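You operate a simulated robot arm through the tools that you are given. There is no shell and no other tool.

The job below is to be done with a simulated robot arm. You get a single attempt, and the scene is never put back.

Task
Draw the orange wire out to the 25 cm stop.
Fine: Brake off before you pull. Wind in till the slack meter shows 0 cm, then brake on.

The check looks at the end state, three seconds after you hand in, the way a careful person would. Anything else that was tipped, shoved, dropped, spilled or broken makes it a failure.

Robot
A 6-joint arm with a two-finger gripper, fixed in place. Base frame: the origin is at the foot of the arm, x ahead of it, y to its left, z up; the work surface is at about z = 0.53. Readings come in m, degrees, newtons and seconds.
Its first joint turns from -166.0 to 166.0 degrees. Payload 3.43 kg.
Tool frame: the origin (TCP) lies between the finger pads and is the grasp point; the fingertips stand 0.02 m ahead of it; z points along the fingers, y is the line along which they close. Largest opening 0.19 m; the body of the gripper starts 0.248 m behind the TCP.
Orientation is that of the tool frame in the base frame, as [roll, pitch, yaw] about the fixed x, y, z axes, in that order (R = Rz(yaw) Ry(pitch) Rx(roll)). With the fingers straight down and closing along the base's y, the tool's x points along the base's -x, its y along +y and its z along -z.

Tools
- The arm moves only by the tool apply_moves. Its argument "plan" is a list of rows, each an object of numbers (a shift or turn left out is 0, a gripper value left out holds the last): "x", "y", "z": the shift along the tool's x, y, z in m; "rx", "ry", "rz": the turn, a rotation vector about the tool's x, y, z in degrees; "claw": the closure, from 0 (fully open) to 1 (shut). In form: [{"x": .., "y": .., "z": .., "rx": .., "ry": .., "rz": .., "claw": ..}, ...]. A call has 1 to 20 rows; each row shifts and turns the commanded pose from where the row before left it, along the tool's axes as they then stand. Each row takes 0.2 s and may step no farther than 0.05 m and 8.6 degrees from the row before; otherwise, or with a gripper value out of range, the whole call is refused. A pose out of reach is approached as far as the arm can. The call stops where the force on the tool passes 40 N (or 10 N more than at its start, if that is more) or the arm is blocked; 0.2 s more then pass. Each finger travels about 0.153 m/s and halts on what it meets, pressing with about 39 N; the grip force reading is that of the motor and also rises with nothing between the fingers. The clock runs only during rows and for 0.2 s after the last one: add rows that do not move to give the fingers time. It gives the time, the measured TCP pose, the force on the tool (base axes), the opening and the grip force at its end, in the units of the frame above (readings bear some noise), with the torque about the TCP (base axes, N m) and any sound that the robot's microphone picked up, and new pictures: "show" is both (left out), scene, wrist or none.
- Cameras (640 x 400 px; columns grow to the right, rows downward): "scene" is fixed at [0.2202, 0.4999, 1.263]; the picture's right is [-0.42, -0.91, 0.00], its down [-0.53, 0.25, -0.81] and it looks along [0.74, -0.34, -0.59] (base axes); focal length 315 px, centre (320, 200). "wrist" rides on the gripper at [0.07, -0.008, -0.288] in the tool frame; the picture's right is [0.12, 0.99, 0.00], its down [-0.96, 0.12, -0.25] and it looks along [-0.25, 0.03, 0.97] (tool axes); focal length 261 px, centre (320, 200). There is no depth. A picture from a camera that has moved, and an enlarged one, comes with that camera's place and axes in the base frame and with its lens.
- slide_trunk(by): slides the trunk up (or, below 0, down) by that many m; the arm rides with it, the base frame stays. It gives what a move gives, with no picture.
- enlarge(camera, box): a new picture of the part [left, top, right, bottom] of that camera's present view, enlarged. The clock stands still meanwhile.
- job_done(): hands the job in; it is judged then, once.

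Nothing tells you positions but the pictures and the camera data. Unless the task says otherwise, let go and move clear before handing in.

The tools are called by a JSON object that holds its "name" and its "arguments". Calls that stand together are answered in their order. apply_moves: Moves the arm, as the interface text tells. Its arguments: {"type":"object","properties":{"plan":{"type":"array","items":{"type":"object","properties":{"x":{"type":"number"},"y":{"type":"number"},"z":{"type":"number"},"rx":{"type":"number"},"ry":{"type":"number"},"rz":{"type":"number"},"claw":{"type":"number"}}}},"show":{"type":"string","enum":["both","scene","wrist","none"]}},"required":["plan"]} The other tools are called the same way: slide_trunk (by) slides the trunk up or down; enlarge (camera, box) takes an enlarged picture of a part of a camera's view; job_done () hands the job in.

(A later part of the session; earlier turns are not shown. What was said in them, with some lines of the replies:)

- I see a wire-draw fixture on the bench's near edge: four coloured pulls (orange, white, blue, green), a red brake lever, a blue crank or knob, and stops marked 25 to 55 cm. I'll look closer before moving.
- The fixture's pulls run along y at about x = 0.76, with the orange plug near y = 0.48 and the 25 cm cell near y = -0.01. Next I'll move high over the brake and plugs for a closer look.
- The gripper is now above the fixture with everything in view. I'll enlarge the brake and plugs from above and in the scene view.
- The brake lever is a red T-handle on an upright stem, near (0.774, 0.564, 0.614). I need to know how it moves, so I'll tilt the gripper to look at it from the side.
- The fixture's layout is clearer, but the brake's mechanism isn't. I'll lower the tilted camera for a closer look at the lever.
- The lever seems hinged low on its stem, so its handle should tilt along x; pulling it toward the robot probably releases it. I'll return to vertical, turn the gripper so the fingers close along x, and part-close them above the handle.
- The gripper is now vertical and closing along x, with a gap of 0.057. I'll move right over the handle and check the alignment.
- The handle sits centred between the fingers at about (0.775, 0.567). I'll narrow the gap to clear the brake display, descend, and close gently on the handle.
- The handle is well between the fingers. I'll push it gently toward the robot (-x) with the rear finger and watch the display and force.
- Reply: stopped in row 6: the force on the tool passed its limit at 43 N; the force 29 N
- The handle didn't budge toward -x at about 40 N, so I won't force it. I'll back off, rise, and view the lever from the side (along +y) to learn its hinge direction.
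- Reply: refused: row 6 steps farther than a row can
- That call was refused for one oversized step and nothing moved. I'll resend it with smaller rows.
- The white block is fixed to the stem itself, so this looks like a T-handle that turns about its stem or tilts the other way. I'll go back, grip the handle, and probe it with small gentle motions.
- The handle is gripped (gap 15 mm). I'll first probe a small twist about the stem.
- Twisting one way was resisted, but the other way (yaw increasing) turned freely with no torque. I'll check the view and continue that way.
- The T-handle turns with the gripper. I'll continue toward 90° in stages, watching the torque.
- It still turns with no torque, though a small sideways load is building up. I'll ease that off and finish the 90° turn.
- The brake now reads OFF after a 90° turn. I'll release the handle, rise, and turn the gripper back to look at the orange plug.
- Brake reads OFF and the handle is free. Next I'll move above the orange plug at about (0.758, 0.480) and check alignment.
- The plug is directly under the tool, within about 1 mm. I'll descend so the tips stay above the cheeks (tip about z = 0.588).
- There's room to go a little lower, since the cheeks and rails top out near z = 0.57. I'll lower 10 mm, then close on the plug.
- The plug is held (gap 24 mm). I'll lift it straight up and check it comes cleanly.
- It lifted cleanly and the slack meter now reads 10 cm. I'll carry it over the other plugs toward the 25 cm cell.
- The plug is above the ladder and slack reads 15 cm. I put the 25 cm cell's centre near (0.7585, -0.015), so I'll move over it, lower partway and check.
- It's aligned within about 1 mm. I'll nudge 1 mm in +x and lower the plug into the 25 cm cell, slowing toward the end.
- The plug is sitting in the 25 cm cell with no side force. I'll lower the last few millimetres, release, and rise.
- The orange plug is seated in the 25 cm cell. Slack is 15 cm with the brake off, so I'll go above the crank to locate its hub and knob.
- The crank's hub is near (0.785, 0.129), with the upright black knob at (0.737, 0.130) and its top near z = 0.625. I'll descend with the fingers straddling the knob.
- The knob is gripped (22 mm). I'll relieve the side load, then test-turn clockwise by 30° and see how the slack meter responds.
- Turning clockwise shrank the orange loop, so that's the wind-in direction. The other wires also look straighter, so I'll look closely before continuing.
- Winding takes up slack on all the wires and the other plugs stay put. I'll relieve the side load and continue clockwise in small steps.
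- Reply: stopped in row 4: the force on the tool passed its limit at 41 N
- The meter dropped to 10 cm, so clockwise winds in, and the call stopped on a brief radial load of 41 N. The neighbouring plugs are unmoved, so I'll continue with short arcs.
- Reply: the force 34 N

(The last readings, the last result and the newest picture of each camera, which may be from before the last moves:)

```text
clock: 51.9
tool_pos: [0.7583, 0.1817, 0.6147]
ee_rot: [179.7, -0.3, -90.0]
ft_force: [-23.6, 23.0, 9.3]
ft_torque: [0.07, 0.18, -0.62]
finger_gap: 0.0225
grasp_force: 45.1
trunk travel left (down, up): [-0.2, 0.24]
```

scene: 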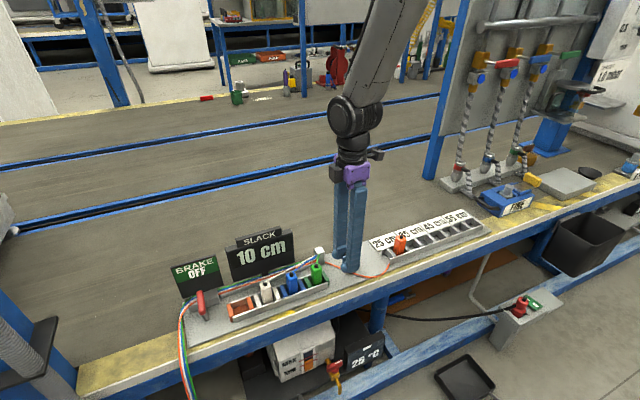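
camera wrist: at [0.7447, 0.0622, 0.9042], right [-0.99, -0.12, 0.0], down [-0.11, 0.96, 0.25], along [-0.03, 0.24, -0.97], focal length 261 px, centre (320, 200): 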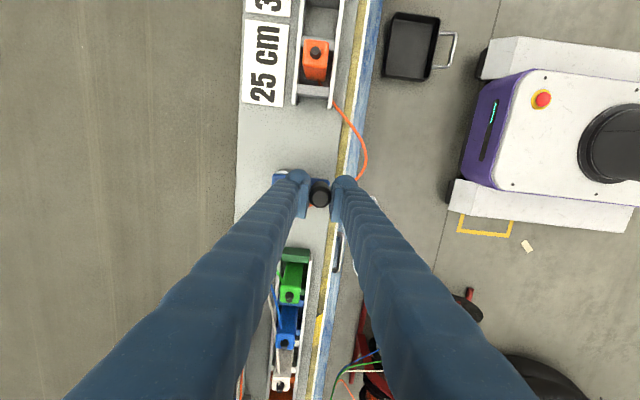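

{"name": "apply_moves", "arguments": {"plan": [{"x": -0.003, "y": 0.002}, {}], "show": "wrist"}}

{"name": "enlarge", "arguments": {"camera": "wrist", "box": [240, 130, 400, 230]}}

```text
clock: 52.5
tool_pos: [0.7579, 0.1826, 0.6147]
ee_rot: [179.8, -0.2, -89.9]
ft_force: [-7.1, -3.5, -6.0]
ft_torque: [-0.08, 0.02, -0.46]
finger_gap: 0.0225
grasp_force: 44.9
trunk travel left (down, up): [-0.2, 0.24]
camera wrist: at [0.7695, 0.1132, 0.9031], right [-0.99, -0.12, 0.0], down [-0.11, 0.96, 0.25], along [-0.03, 0.24, -0.97], focal length 261 px, centre (320, 200)
```

wrist: 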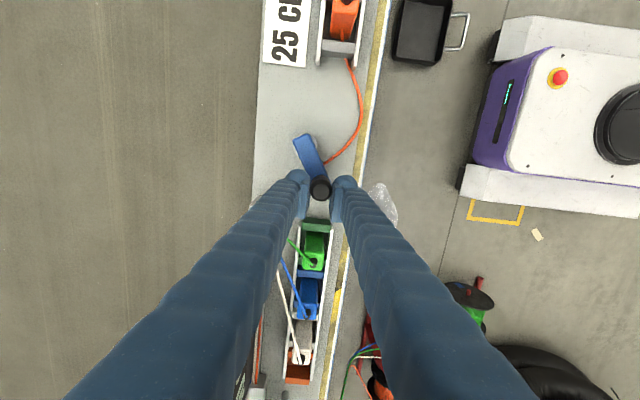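

```text
4.00 times, centred on (320, 180) of wrist
camera zoom: at [0.7695, 0.1132, 0.9031], right [-0.99, -0.12, 0.0], down [-0.11, 0.96, 0.25], along [-0.03, 0.24, -0.97], focal length 1043 px, centre (320, 280)
```

zoom: 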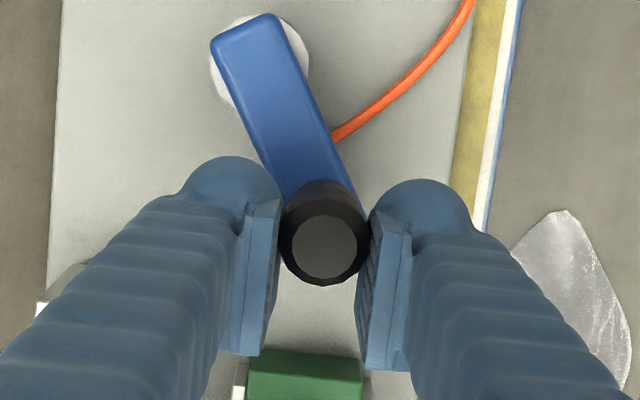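

The knob has slipped about 8 mm along the pads, while the hub at (0.785, 0.130) and a radius near 51 mm check out. I'll open slightly, re-centre on the knob, and regrip.

{"name": "apply_moves", "arguments": {"plan": [{"claw": 0.8}, {}, {"x": 0.008}, {"claw": 0.87}, {"claw": 0.95}, {"claw": 1.0}, {}, {}], "show": "wrist"}}

{"name": "enlarge", "arguments": {"camera": "wrist", "box": [240, 130, 400, 230]}}

```text
clock: 54.3
tool_pos: [0.7594, 0.176, 0.6149]
ee_rot: [179.8, -0.1, -89.9]
ft_force: [0.9, 3.5, 1.0]
ft_torque: [0.09, -0.02, 0.16]
finger_gap: 0.0226
grasp_force: 45.4
trunk travel left (down, up): [-0.2, 0.24]
camera wrist: at [0.7693, 0.1061, 0.9033], right [-0.99, -0.12, 0.0], down [-0.11, 0.96, 0.25], along [-0.03, 0.24, -0.97], focal length 261 px, centre (320, 200)
```

wrist: 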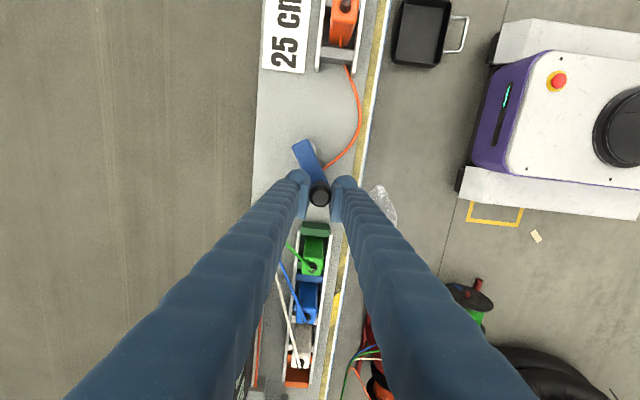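

```text
4.00 times, centred on (320, 180) of wrist
camera zoom: at [0.7693, 0.1061, 0.9033], right [-0.99, -0.12, 0.0], down [-0.11, 0.96, 0.25], along [-0.03, 0.24, -0.97], focal length 1043 px, centre (320, 280)
```

zoom: 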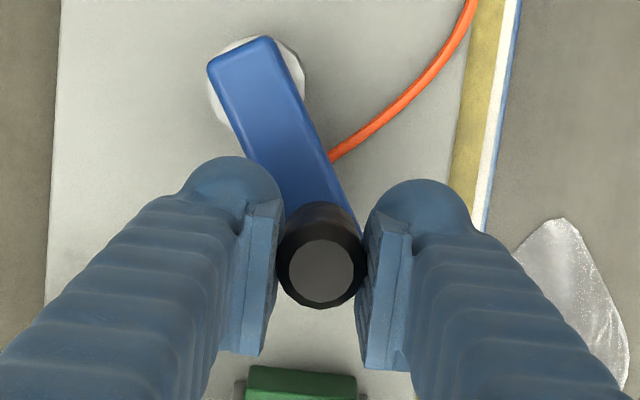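

The grip is centred on the knob, with the crank at about 124°. I'll continue clockwise to about 92°.

{"name": "apply_moves", "arguments": {"plan": [{"x": -0.0036, "y": -0.0062}, {"x": -0.0027, "y": -0.0067}, {"x": -0.0017, "y": -0.007}, {"x": -0.0007, "y": -0.0071}, {}], "show": "scene"}}

{"name": "enlarge", "arguments": {"camera": "scene", "box": [220, 200, 412, 320]}}

{"name": "enlarge", "arguments": {"camera": "wrist", "box": [240, 130, 400, 230]}}

```text
clock: 55.5
tool_pos: [0.786, 0.1843, 0.6146]
ee_rot: [179.8, -0.1, -90.0]
ft_force: [-8.1, 4.6, 0.3]
ft_torque: [0.01, 0.05, -0.38]
finger_gap: 0.0225
grasp_force: 45.3
trunk travel left (down, up): [-0.2, 0.24]
```

scene: 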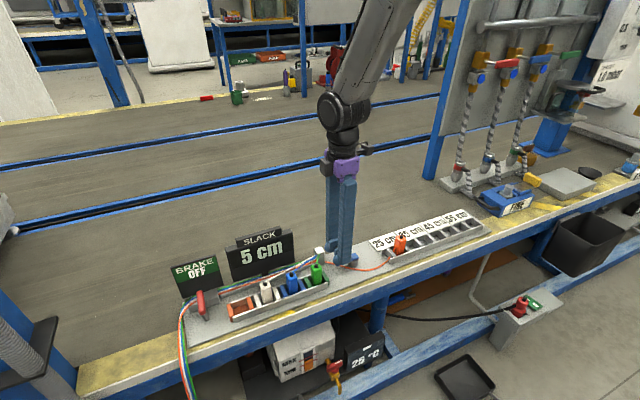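

```text
3.33 times, centred on (316, 260) of scene
camera zoom: at [0.2202, 0.4999, 1.263], right [-0.42, -0.91, 0.0], down [-0.53, 0.25, -0.81], along [0.74, -0.34, -0.59], focal length 1051 px, centre (333, 0)
```

zoom: 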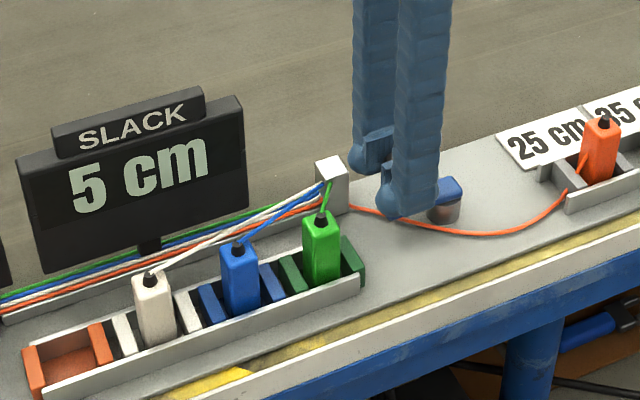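

```text
4.00 times, centred on (320, 180) of wrist
camera zoom: at [0.7958, 0.1148, 0.9034], right [-0.99, -0.12, 0.0], down [-0.11, 0.96, 0.25], along [-0.03, 0.24, -0.97], focal length 1043 px, centre (320, 280)
```

zoom: 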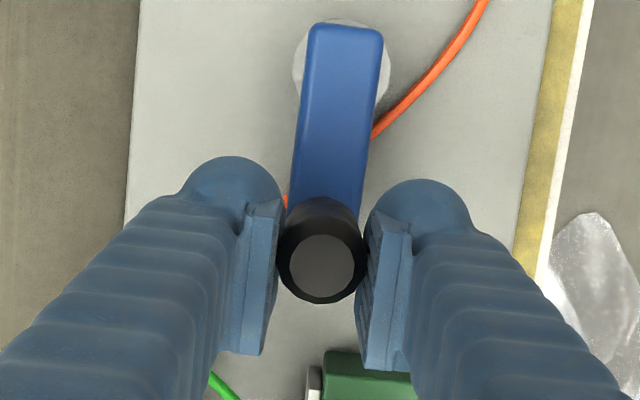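

Slack now reads 5 cm with the crank near 92°. I'll take smaller steps now and check the meter after each.

{"name": "apply_moves", "arguments": {"plan": [{"x": 0.0001, "y": -0.0036, "rz": 4}, {"x": 0.0003, "y": -0.0036, "rz": 4}, {}], "show": "scene"}}

{"name": "enlarge", "arguments": {"camera": "scene", "box": [220, 200, 412, 320]}}

```text
clock: 56.3
tool_pos: [0.7935, 0.183, 0.614]
ee_rot: [179.9, 0.0, -98.0]
ft_force: [-1.7, -1.9, 5.7]
ft_torque: [-0.09, 0.02, -0.07]
finger_gap: 0.0226
grasp_force: 45.1
trunk travel left (down, up): [-0.2, 0.24]
```

scene: 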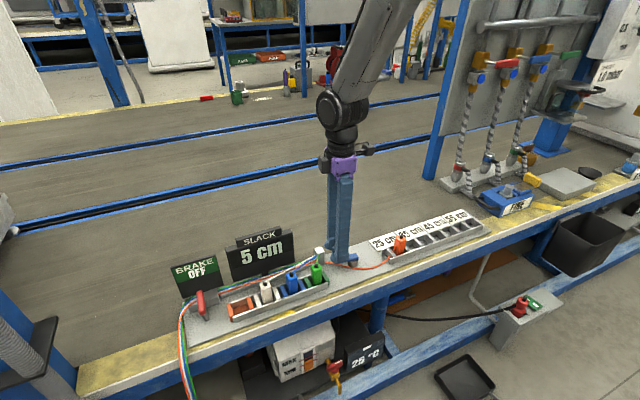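

```text
3.33 times, centred on (316, 260) of scene
camera zoom: at [0.2202, 0.4999, 1.263], right [-0.42, -0.91, 0.0], down [-0.53, 0.25, -0.81], along [0.74, -0.34, -0.59], focal length 1051 px, centre (333, 0)
```

zoom: 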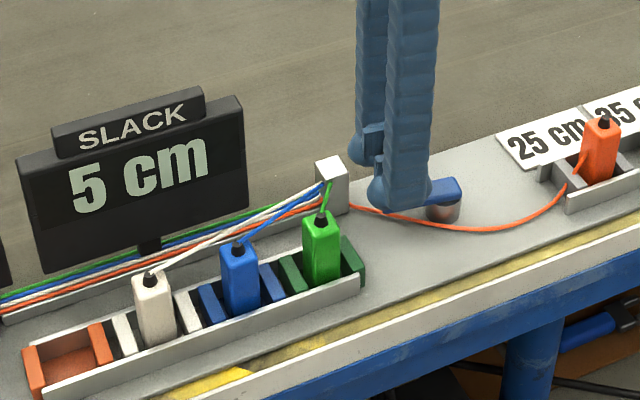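

{"name": "apply_moves", "arguments": {"plan": [{"x": 0.0001, "y": -0.0036, "rz": 4}, {"x": 0.0001, "y": -0.0036, "rz": 4}, {}], "show": "scene"}}

{"name": "enlarge", "arguments": {"camera": "scene", "box": [220, 200, 412, 320]}}

```text
clock: 57.1
tool_pos: [0.8008, 0.1822, 0.6152]
ee_rot: [179.9, -0.2, -106.1]
ft_force: [0.0, -9.3, 16.8]
ft_torque: [-0.2, 0.04, 0.16]
finger_gap: 0.0226
grasp_force: 44.7
trunk travel left (down, up): [-0.2, 0.24]
```

scene: 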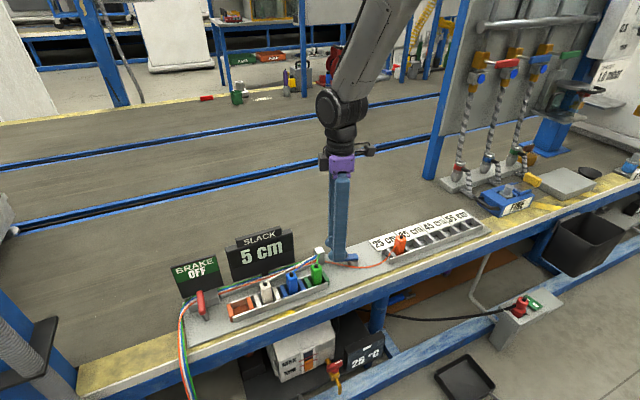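

```text
3.33 times, centred on (316, 260) of scene
camera zoom: at [0.2202, 0.4999, 1.263], right [-0.42, -0.91, 0.0], down [-0.53, 0.25, -0.81], along [0.74, -0.34, -0.59], focal length 1051 px, centre (333, 0)
```

zoom: 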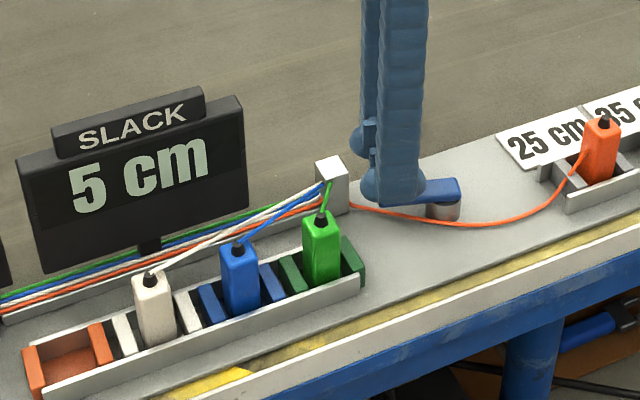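

The meter still reads 5 cm and the loop keeps shrinking. I'll ease the vertical and radial loads slightly and continue.

{"name": "apply_moves", "arguments": {"plan": [{"x": 0.0015, "y": -0.0036, "z": -0.001, "rz": 4}, {"x": 0.0006, "y": -0.0036, "z": -0.001, "rz": 4}, {}], "show": "scene"}}

{"name": "enlarge", "arguments": {"camera": "scene", "box": [220, 200, 412, 320]}}

```text
clock: 57.9
tool_pos: [0.8066, 0.1786, 0.6149]
ee_rot: [179.8, -0.2, -114.1]
ft_force: [9.0, 10.0, -9.7]
ft_torque: [0.38, -0.2, 0.17]
finger_gap: 0.0227
grasp_force: 45.0
trunk travel left (down, up): [-0.2, 0.24]
```

scene: 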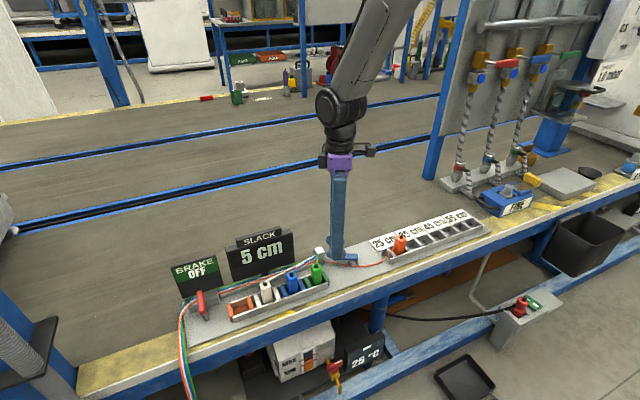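

```text
3.33 times, centred on (316, 260) of scene
camera zoom: at [0.2202, 0.4999, 1.263], right [-0.42, -0.91, 0.0], down [-0.53, 0.25, -0.81], along [0.74, -0.34, -0.59], focal length 1051 px, centre (333, 0)
```

zoom: 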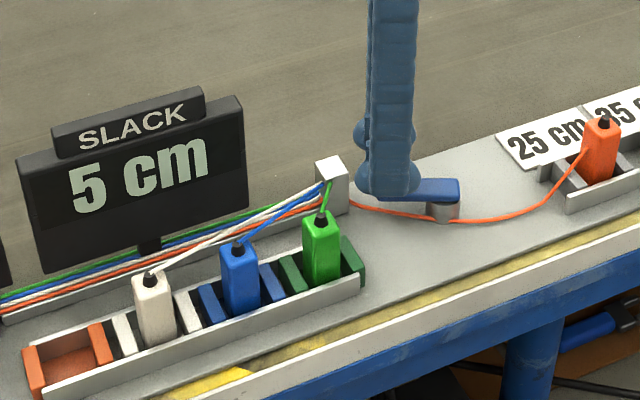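

{"name": "apply_moves", "arguments": {"plan": [{"x": -0.001, "y": -0.0036, "z": 0.001, "rz": 4}, {"x": 0.0001, "y": -0.0036, "rz": 4}, {}], "show": "scene"}}

{"name": "enlarge", "arguments": {"camera": "scene", "box": [220, 200, 412, 320]}}

```text
clock: 58.7
tool_pos: [0.8143, 0.1766, 0.6147]
ee_rot: [179.9, -0.2, -122.2]
ft_force: [5.2, -1.8, 4.4]
ft_torque: [-0.02, -0.06, 0.28]
finger_gap: 0.0227
grasp_force: 45.0
trunk travel left (down, up): [-0.2, 0.24]
```

scene: 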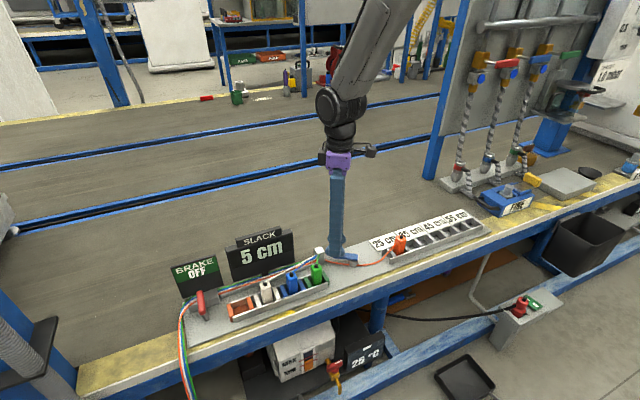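

```text
3.33 times, centred on (316, 260) of scene
camera zoom: at [0.2202, 0.4999, 1.263], right [-0.42, -0.91, 0.0], down [-0.53, 0.25, -0.81], along [0.74, -0.34, -0.59], focal length 1051 px, centre (333, 0)
```

zoom: 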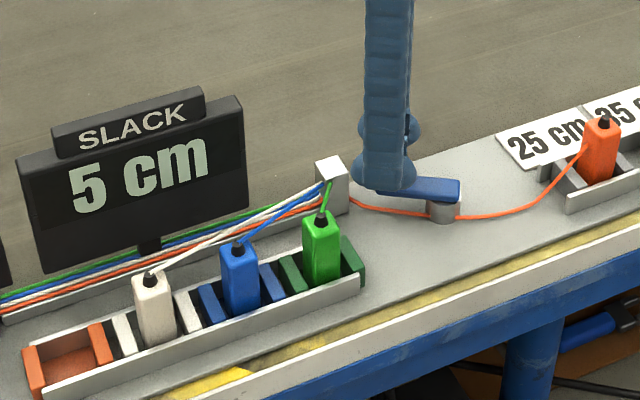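

{"name": "apply_moves", "arguments": {"plan": [{"x": 0.0001, "y": -0.0036, "rz": 4}, {"x": 0.0001, "y": -0.0036, "rz": 4}, {}], "show": "scene"}}

{"name": "enlarge", "arguments": {"camera": "scene", "box": [220, 200, 412, 320]}}

```text
clock: 59.5
tool_pos: [0.8199, 0.1708, 0.6154]
ee_rot: [179.9, -0.2, -130.1]
ft_force: [6.6, -5.4, 6.5]
ft_torque: [-0.08, -0.07, 0.41]
finger_gap: 0.0226
grasp_force: 45.4
trunk travel left (down, up): [-0.2, 0.24]
```

scene: 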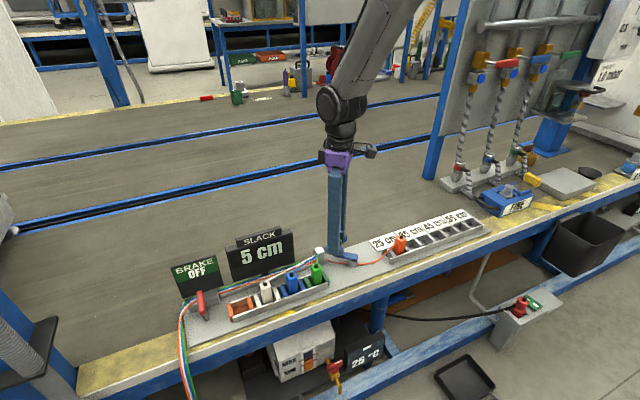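

```text
3.33 times, centred on (316, 260) of scene
camera zoom: at [0.2202, 0.4999, 1.263], right [-0.42, -0.91, 0.0], down [-0.53, 0.25, -0.81], along [0.74, -0.34, -0.59], focal length 1051 px, centre (333, 0)
```

zoom: 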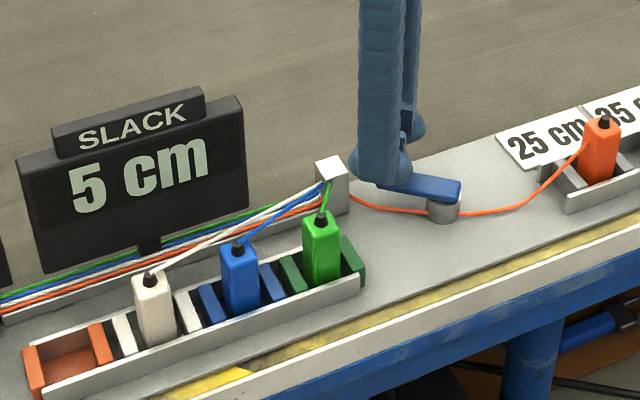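

{"name": "apply_moves", "arguments": {"plan": [{"x": 0.0001, "y": -0.0036, "rz": 4}, {"x": 0.0001, "y": -0.0018, "rz": 2}, {}], "show": "scene"}}

{"name": "enlarge", "arguments": {"camera": "scene", "box": [220, 200, 412, 320]}}

```text
clock: 60.3
tool_pos: [0.822, 0.1678, 0.6144]
ee_rot: [179.9, -0.2, -136.1]
ft_force: [6.3, -1.5, 6.6]
ft_torque: [0.04, -0.12, 0.27]
finger_gap: 0.0223
grasp_force: 45.1
trunk travel left (down, up): [-0.2, 0.24]
```

scene: 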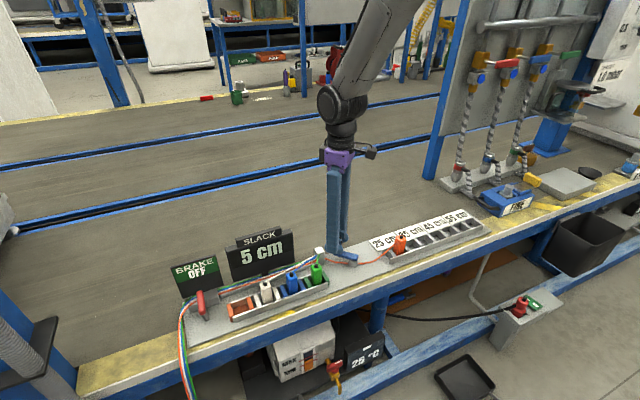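

```text
3.33 times, centred on (316, 260) of scene
camera zoom: at [0.2202, 0.4999, 1.263], right [-0.42, -0.91, 0.0], down [-0.53, 0.25, -0.81], along [0.74, -0.34, -0.59], focal length 1051 px, centre (333, 0)
```

zoom: 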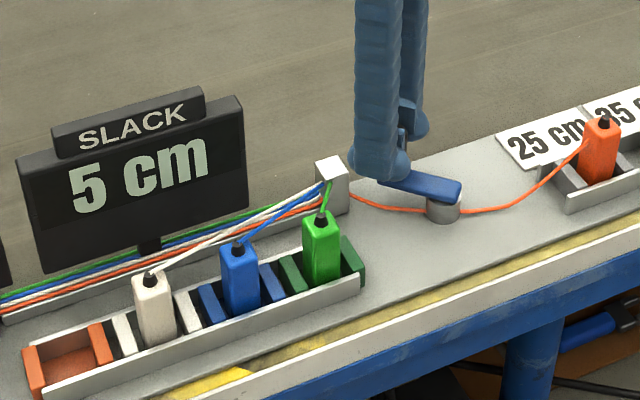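

{"name": "apply_moves", "arguments": {"plan": [{"x": 0.0001, "y": -0.0036, "rz": 4}, {"x": 0.0001, "y": -0.0018, "rz": 2}, {}], "show": "scene"}}

{"name": "enlarge", "arguments": {"camera": "scene", "box": [220, 200, 412, 320]}}

```text
clock: 61.1
tool_pos: [0.8261, 0.164, 0.6147]
ee_rot: [180.0, -0.1, -141.9]
ft_force: [7.4, 3.7, 7.2]
ft_torque: [0.04, -0.04, 0.07]
finger_gap: 0.0227
grasp_force: 44.9
trunk travel left (down, up): [-0.2, 0.24]
```

scene: 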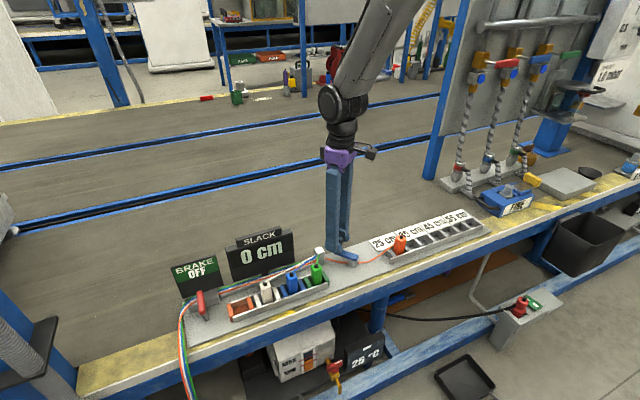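

```text
3.33 times, centred on (316, 260) of scene
camera zoom: at [0.2202, 0.4999, 1.263], right [-0.42, -0.91, 0.0], down [-0.53, 0.25, -0.81], along [0.74, -0.34, -0.59], focal length 1051 px, centre (333, 0)
```

zoom: 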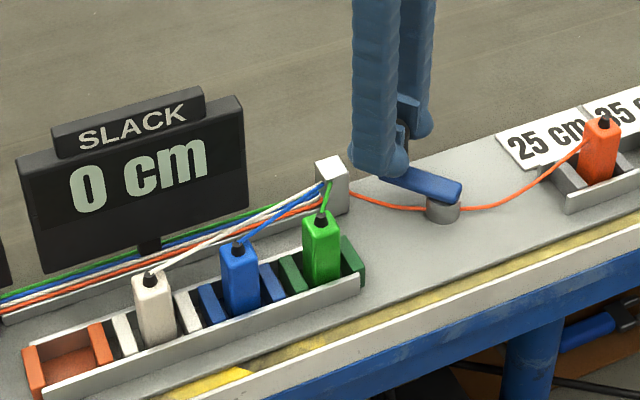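

The meter reads 0 cm. I'll add about 5° so it isn't sitting right on the changeover, then release the knob gently.

{"name": "apply_moves", "arguments": {"plan": [{"x": 0.0001, "y": -0.0036, "rz": 4}, {"x": 0.0, "y": -0.001, "rz": 1}, {}, {"claw": 0.85}, {"claw": 0.75}, {}]}}

{"name": "enlarge", "arguments": {"camera": "scene", "box": [220, 200, 412, 320]}}

{"name": "enlarge", "arguments": {"camera": "wrist", "box": [240, 130, 400, 230]}}

```text
clock: 62.5
tool_pos: [0.8286, 0.1605, 0.614]
ee_rot: [-179.9, -0.3, -147.1]
ft_force: [0.8, 0.9, 0.7]
ft_torque: [0.04, 0.01, 0.03]
finger_gap: 0.0476
grasp_force: 0.0
trunk travel left (down, up): [-0.2, 0.24]
camera wrist: at [0.7764, 0.1158, 0.9035], right [-0.64, 0.77, 0.0], down [0.75, 0.62, 0.24], along [0.19, 0.16, -0.97], focal length 261 px, centre (320, 200)
```

scene: 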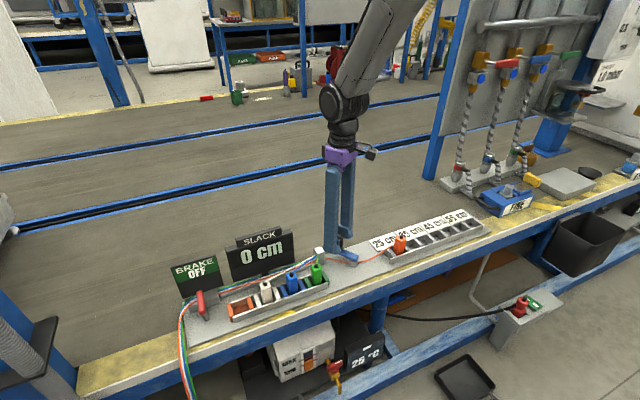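
wrist: 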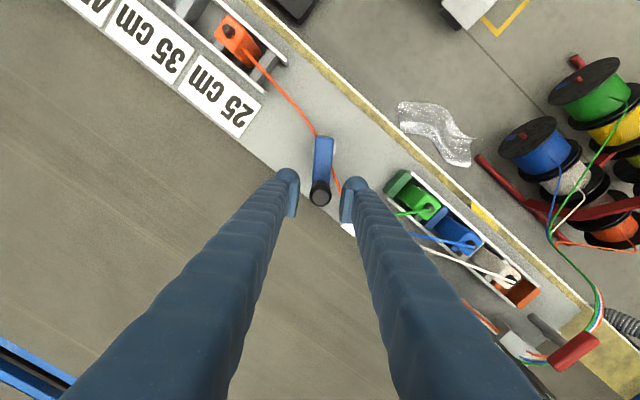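

```text
3.33 times, centred on (316, 260) of scene
camera zoom: at [0.2202, 0.4999, 1.263], right [-0.42, -0.91, 0.0], down [-0.53, 0.25, -0.81], along [0.74, -0.34, -0.59], focal length 1051 px, centre (333, 0)
```

zoom: 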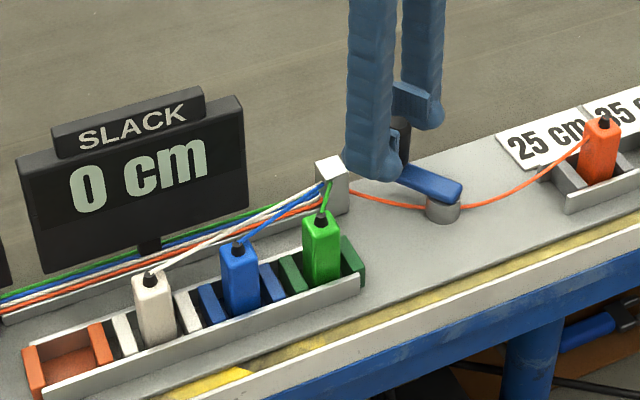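

```text
4.00 times, centred on (320, 180) of wrist
camera zoom: at [0.7764, 0.1158, 0.9035], right [-0.64, 0.77, 0.0], down [0.75, 0.62, 0.24], along [0.19, 0.16, -0.97], focal length 1043 px, centre (320, 280)
```

zoom: 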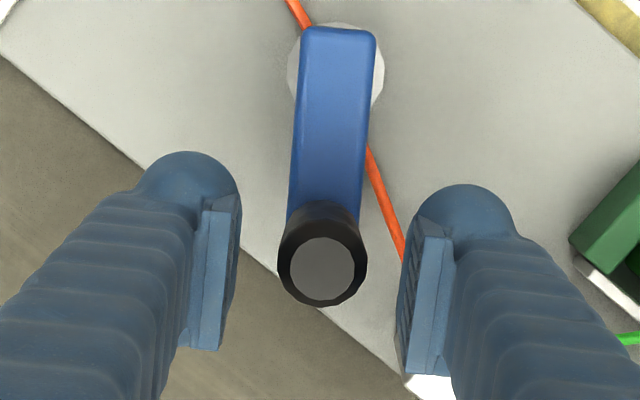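

The meter holds at 0 cm after release. I'll rise clear and turn the gripper to yaw 0, which matches the brake handle's present direction.

{"name": "apply_moves", "arguments": {"plan": [{"z": -0.03}, {"z": -0.05}, {"z": -0.05}, {"z": -0.05}, {"rz": -8.4}, {"rz": -8.4}, {"rz": -8.4}, {"rz": -8.4}, {"rz": -8.4}, {"rz": -8.4}, {"rz": -8.4}, {"rz": -8.4}, {"rz": -8.4}, {"rz": -8.4}, {"rz": -8.4}, {"rz": -8.4}, {"rz": -8.4}, {"rz": -8.4}, {"rz": -8.4}, {"rz": -8.4}], "show": "scene"}}

{"name": "apply_moves", "arguments": {"plan": [{"rz": -8.4}, {"rz": -4.2}, {}], "show": "none"}}

```text
clock: 66.7
tool_pos: [0.8295, 0.1588, 0.7952]
ee_rot: [179.8, 0.2, -12.5]
ft_force: [0.6, -0.1, 0.3]
ft_torque: [0.03, -0.04, -0.02]
finger_gap: 0.0478
grasp_force: 0.1
trunk travel left (down, up): [-0.2, 0.24]
```

scene: 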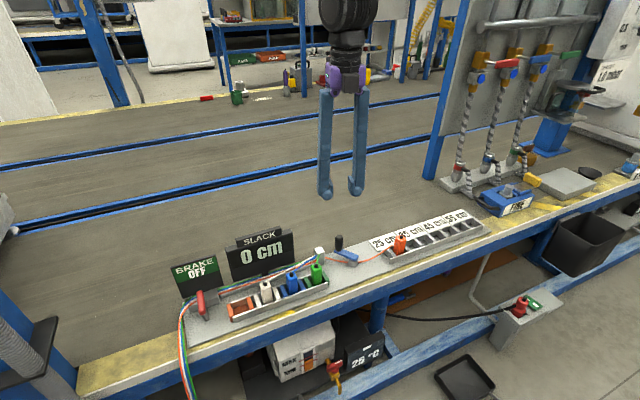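

```text
clock: 67.5
tool_pos: [0.8284, 0.1606, 0.7939]
ee_rot: [-180.0, 0.3, 0.0]
ft_force: [-0.2, -0.5, 0.1]
ft_torque: [0.02, 0.01, -0.02]
finger_gap: 0.0475
grasp_force: 0.0
trunk travel left (down, up): [-0.2, 0.24]
```

Now I'll move over the brake handle at about (0.775, 0.564).

{"name": "apply_moves", "arguments": {"plan": [{"x": -0.006, "y": -0.0448, "claw": 0.8}, {"x": -0.006, "y": -0.0448}, {"x": -0.006, "y": -0.0448}, {"x": -0.006, "y": -0.0448}, {"x": -0.006, "y": -0.0448}, {"x": -0.006, "y": -0.0448}, {"x": -0.006, "y": -0.0448}, {"x": -0.006, "y": -0.0448}, {"x": -0.006, "y": -0.0448}, {"z": 0.045}, {"z": 0.03}, {}]}}

{"name": "enlarge", "arguments": {"camera": "wrist", "box": [240, 130, 400, 230]}}

```text
clock: 70.1
tool_pos: [0.7735, 0.5652, 0.7182]
ee_rot: [179.8, 0.2, 0.0]
ft_force: [0.7, 0.4, 0.7]
ft_torque: [-0.03, -0.03, 0.01]
finger_gap: 0.038
grasp_force: 0.1
trunk travel left (down, up): [-0.2, 0.24]
camera wrist: at [0.8463, 0.5744, 1.0069], right [0.12, -0.99, 0.0], down [-0.96, -0.12, 0.25], along [-0.25, -0.03, -0.97], focal length 261 px, centre (320, 200)
```

scene: 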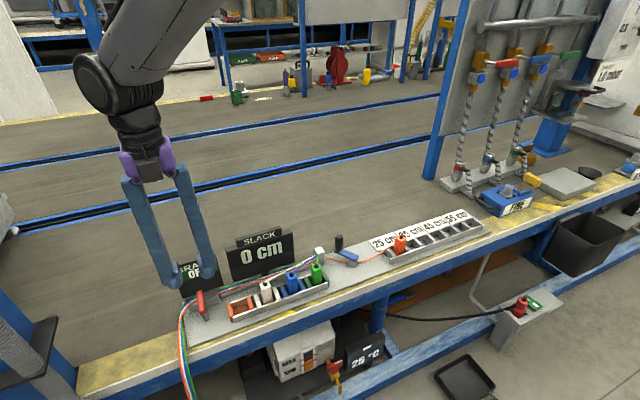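
wrist: 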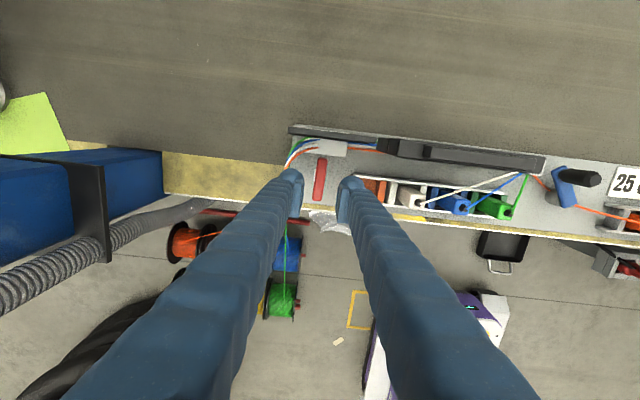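

```text
4.00 times, centred on (320, 180) of wrist
camera zoom: at [0.8463, 0.5744, 1.0069], right [0.12, -0.99, 0.0], down [-0.96, -0.12, 0.25], along [-0.25, -0.03, -0.97], focal length 1043 px, centre (320, 280)
```

zoom: 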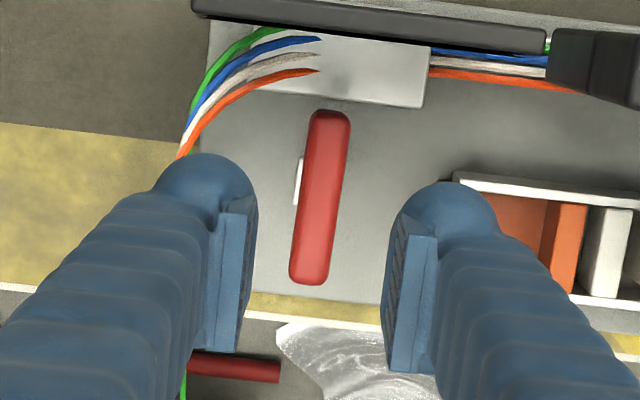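

The handle is centred between the fingers. I'll descend and grip it.

{"name": "apply_moves", "arguments": {"plan": [{"z": 0.04}, {"z": 0.04}, {"z": 0.026}, {"claw": 0.88}, {"claw": 0.95}, {"claw": 1.0}, {}, {}], "show": "wrist"}}

{"name": "enlarge", "arguments": {"camera": "wrist", "box": [240, 130, 400, 230]}}

```text
clock: 71.9
tool_pos: [0.7753, 0.5642, 0.6119]
ee_rot: [179.9, 0.3, 0.1]
ft_force: [-3.1, 10.3, -0.9]
ft_torque: [0.09, 0.0, 0.0]
finger_gap: 0.0147
grasp_force: 44.2
trunk travel left (down, up): [-0.2, 0.24]
camera wrist: at [0.8473, 0.5745, 0.9005], right [0.12, -0.99, 0.0], down [-0.96, -0.12, 0.25], along [-0.25, -0.03, -0.97], focal length 261 px, centre (320, 200)
```

wrist: 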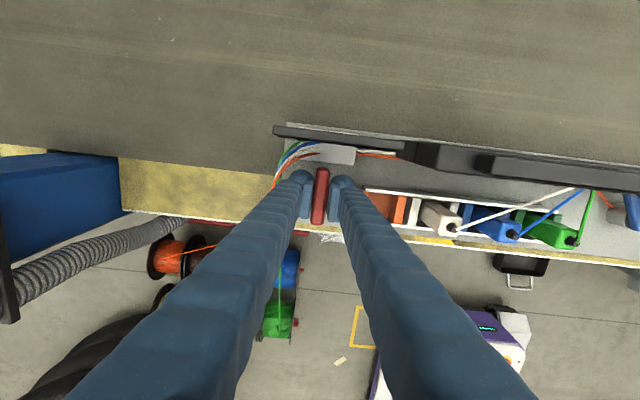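

```text
4.00 times, centred on (320, 180) of wrist
camera zoom: at [0.8473, 0.5745, 0.9005], right [0.12, -0.99, 0.0], down [-0.96, -0.12, 0.25], along [-0.25, -0.03, -0.97], focal length 1043 px, centre (320, 280)
```

zoom: 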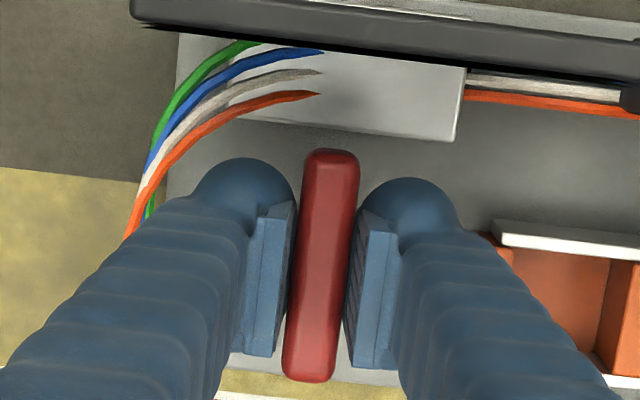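

The handle is gripped (15 mm). I'll turn it back the other way, checking the load halfway.

{"name": "apply_moves", "arguments": {"plan": [{"y": -0.002}, {"rz": 7}, {"rz": 7}, {"rz": 7}, {"rz": 7}, {"rz": 7}, {"rz": 7}, {}], "show": "none"}}

```text
clock: 73.7
tool_pos: [0.776, 0.5649, 0.6119]
ee_rot: [179.7, 0.0, -42.0]
ft_force: [-3.0, 4.3, -4.7]
ft_torque: [0.02, 0.0, 0.01]
finger_gap: 0.015
grasp_force: 45.0
trunk travel left (down, up): [-0.2, 0.24]
```

{"name": "apply_moves", "arguments": {"plan": [{"rz": 7}, {"rz": 7}, {"rz": 7}, {"rz": 7}, {"rz": 7}, {"rz": 7}, {"rz": 5}, {}], "show": "scene"}}

{"name": "enlarge", "arguments": {"camera": "scene", "box": [148, 230, 292, 320]}}

```text
clock: 75.5
tool_pos: [0.7751, 0.5659, 0.6124]
ee_rot: [179.6, -0.2, -89.1]
ft_force: [1.2, 4.4, -18.3]
ft_torque: [0.02, -0.01, 0.01]
finger_gap: 0.0149
grasp_force: 44.8
trunk travel left (down, up): [-0.2, 0.24]
```

scene: 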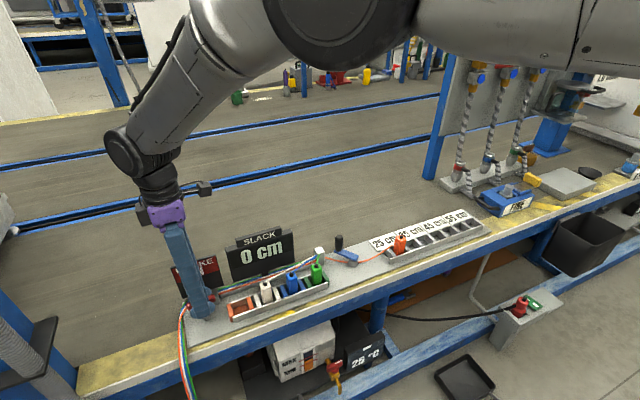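

```text
4.44 times, centred on (220, 275) of scene
camera zoom: at [0.2202, 0.4999, 1.263], right [-0.42, -0.91, 0.0], down [-0.53, 0.25, -0.81], along [0.74, -0.34, -0.59], focal length 1402 px, centre (764, -133)
```

zoom: 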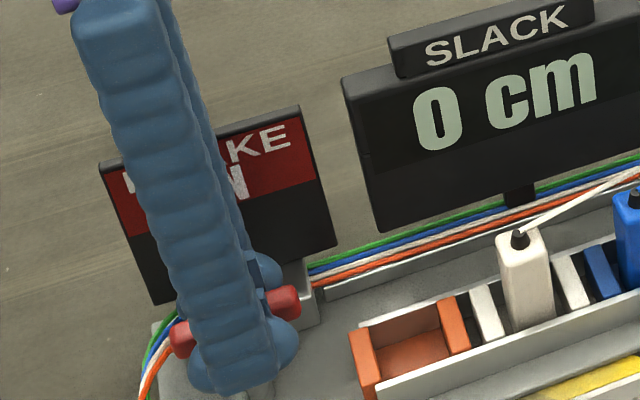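

The brake reads ON. I'll nudge it the last degree, release, rise clear, and check everything.

{"name": "apply_moves", "arguments": {"plan": [{"rz": 1.2, "z": 0.002}, {}, {"claw": 0.88}, {"claw": 0.8}, {}, {"z": -0.03}, {"z": -0.04}, {"z": -0.05}, {"z": -0.05}, {"z": -0.05, "y": 0.003}, {"y": 0.04}, {"y": 0.04}, {"y": 0.04}, {}]}}

{"name": "enlarge", "arguments": {"camera": "scene", "box": [160, 220, 320, 320]}}

{"name": "enlarge", "arguments": {"camera": "scene", "box": [310, 200, 470, 300]}}

```text
clock: 78.5
tool_pos: [0.6527, 0.5664, 0.8293]
ee_rot: [179.8, -0.1, -90.3]
ft_force: [-0.4, 0.0, 0.0]
ft_torque: [-0.01, -0.03, 0.01]
finger_gap: 0.0382
grasp_force: 0.0
trunk travel left (down, up): [-0.2, 0.24]
camera wrist: at [0.6617, 0.4972, 1.117], right [-0.99, -0.12, 0.0], down [-0.11, 0.96, 0.25], along [-0.03, 0.24, -0.97], focal length 261 px, centre (320, 200)
```

scene: 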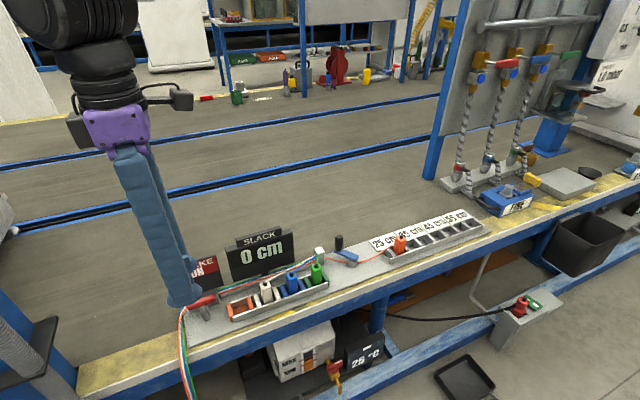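
wrist: 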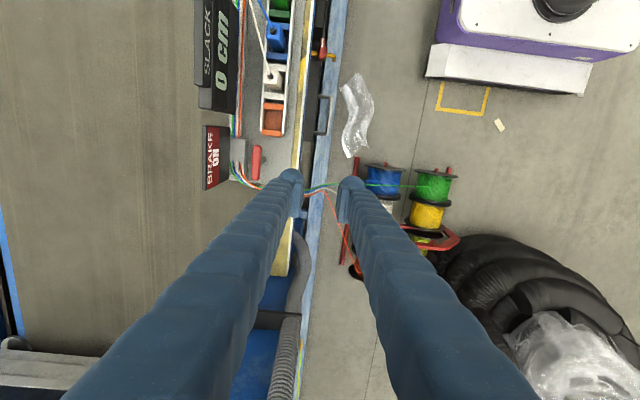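

```text
4.00 times, centred on (240, 270) of scene
camera zoom: at [0.2202, 0.4999, 1.263], right [-0.42, -0.91, 0.0], down [-0.53, 0.25, -0.81], along [0.74, -0.34, -0.59], focal length 1262 px, centre (640, -80)
```

zoom: 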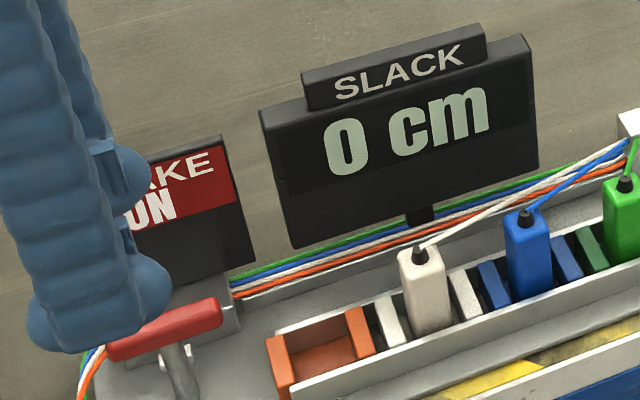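

```text
4.00 times, centred on (390, 250) of scene
camera zoom: at [0.2202, 0.4999, 1.263], right [-0.42, -0.91, 0.0], down [-0.53, 0.25, -0.81], along [0.74, -0.34, -0.59], focal length 1262 px, centre (40, 0)
```

zoom: 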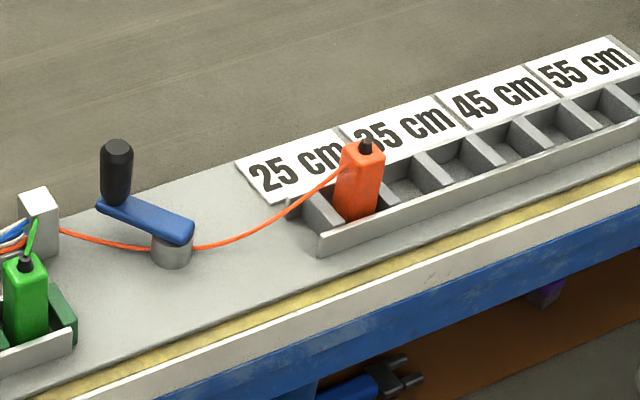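

The meter shows 0 cm, the brake shows ON, and the orange plug stands in the 25 cm cell. The other plugs haven't moved and the arm is clear, so I'm handing in.

{"name": "job_done", "arguments": {}}

```text
The job is handed in.
```

The orange wire is drawn out to the 25 cm stop, and I've handed the job in. I haven't seen a verdict from the check.

- **Brake off first:** The brake handle releases by turning, not by tilting. My first try was to push it toward the robot, and it hit a hard stop at about 43 N without moving. Turning it 90° switched the display to OFF before I pulled the wire.
- **Wire:** The orange plug stands in the first cell of the ladder, the one marked 25 cm.
- **Slack:** I wound the crank clockwise until the meter showed 0 cm, then about 5° further so it wasn't right at the changeover. The meter moves in 5 cm steps, so a centimetre or two of real slack may remain.
- **Brake on:** I turned the handle back, and the display shows ON.

Winding also pulled the white, blue and green wires tight, but their plugs stayed in place. I saw nothing else moved or knocked over in the last pictures. The gripper let go and moved clear before I handed in.
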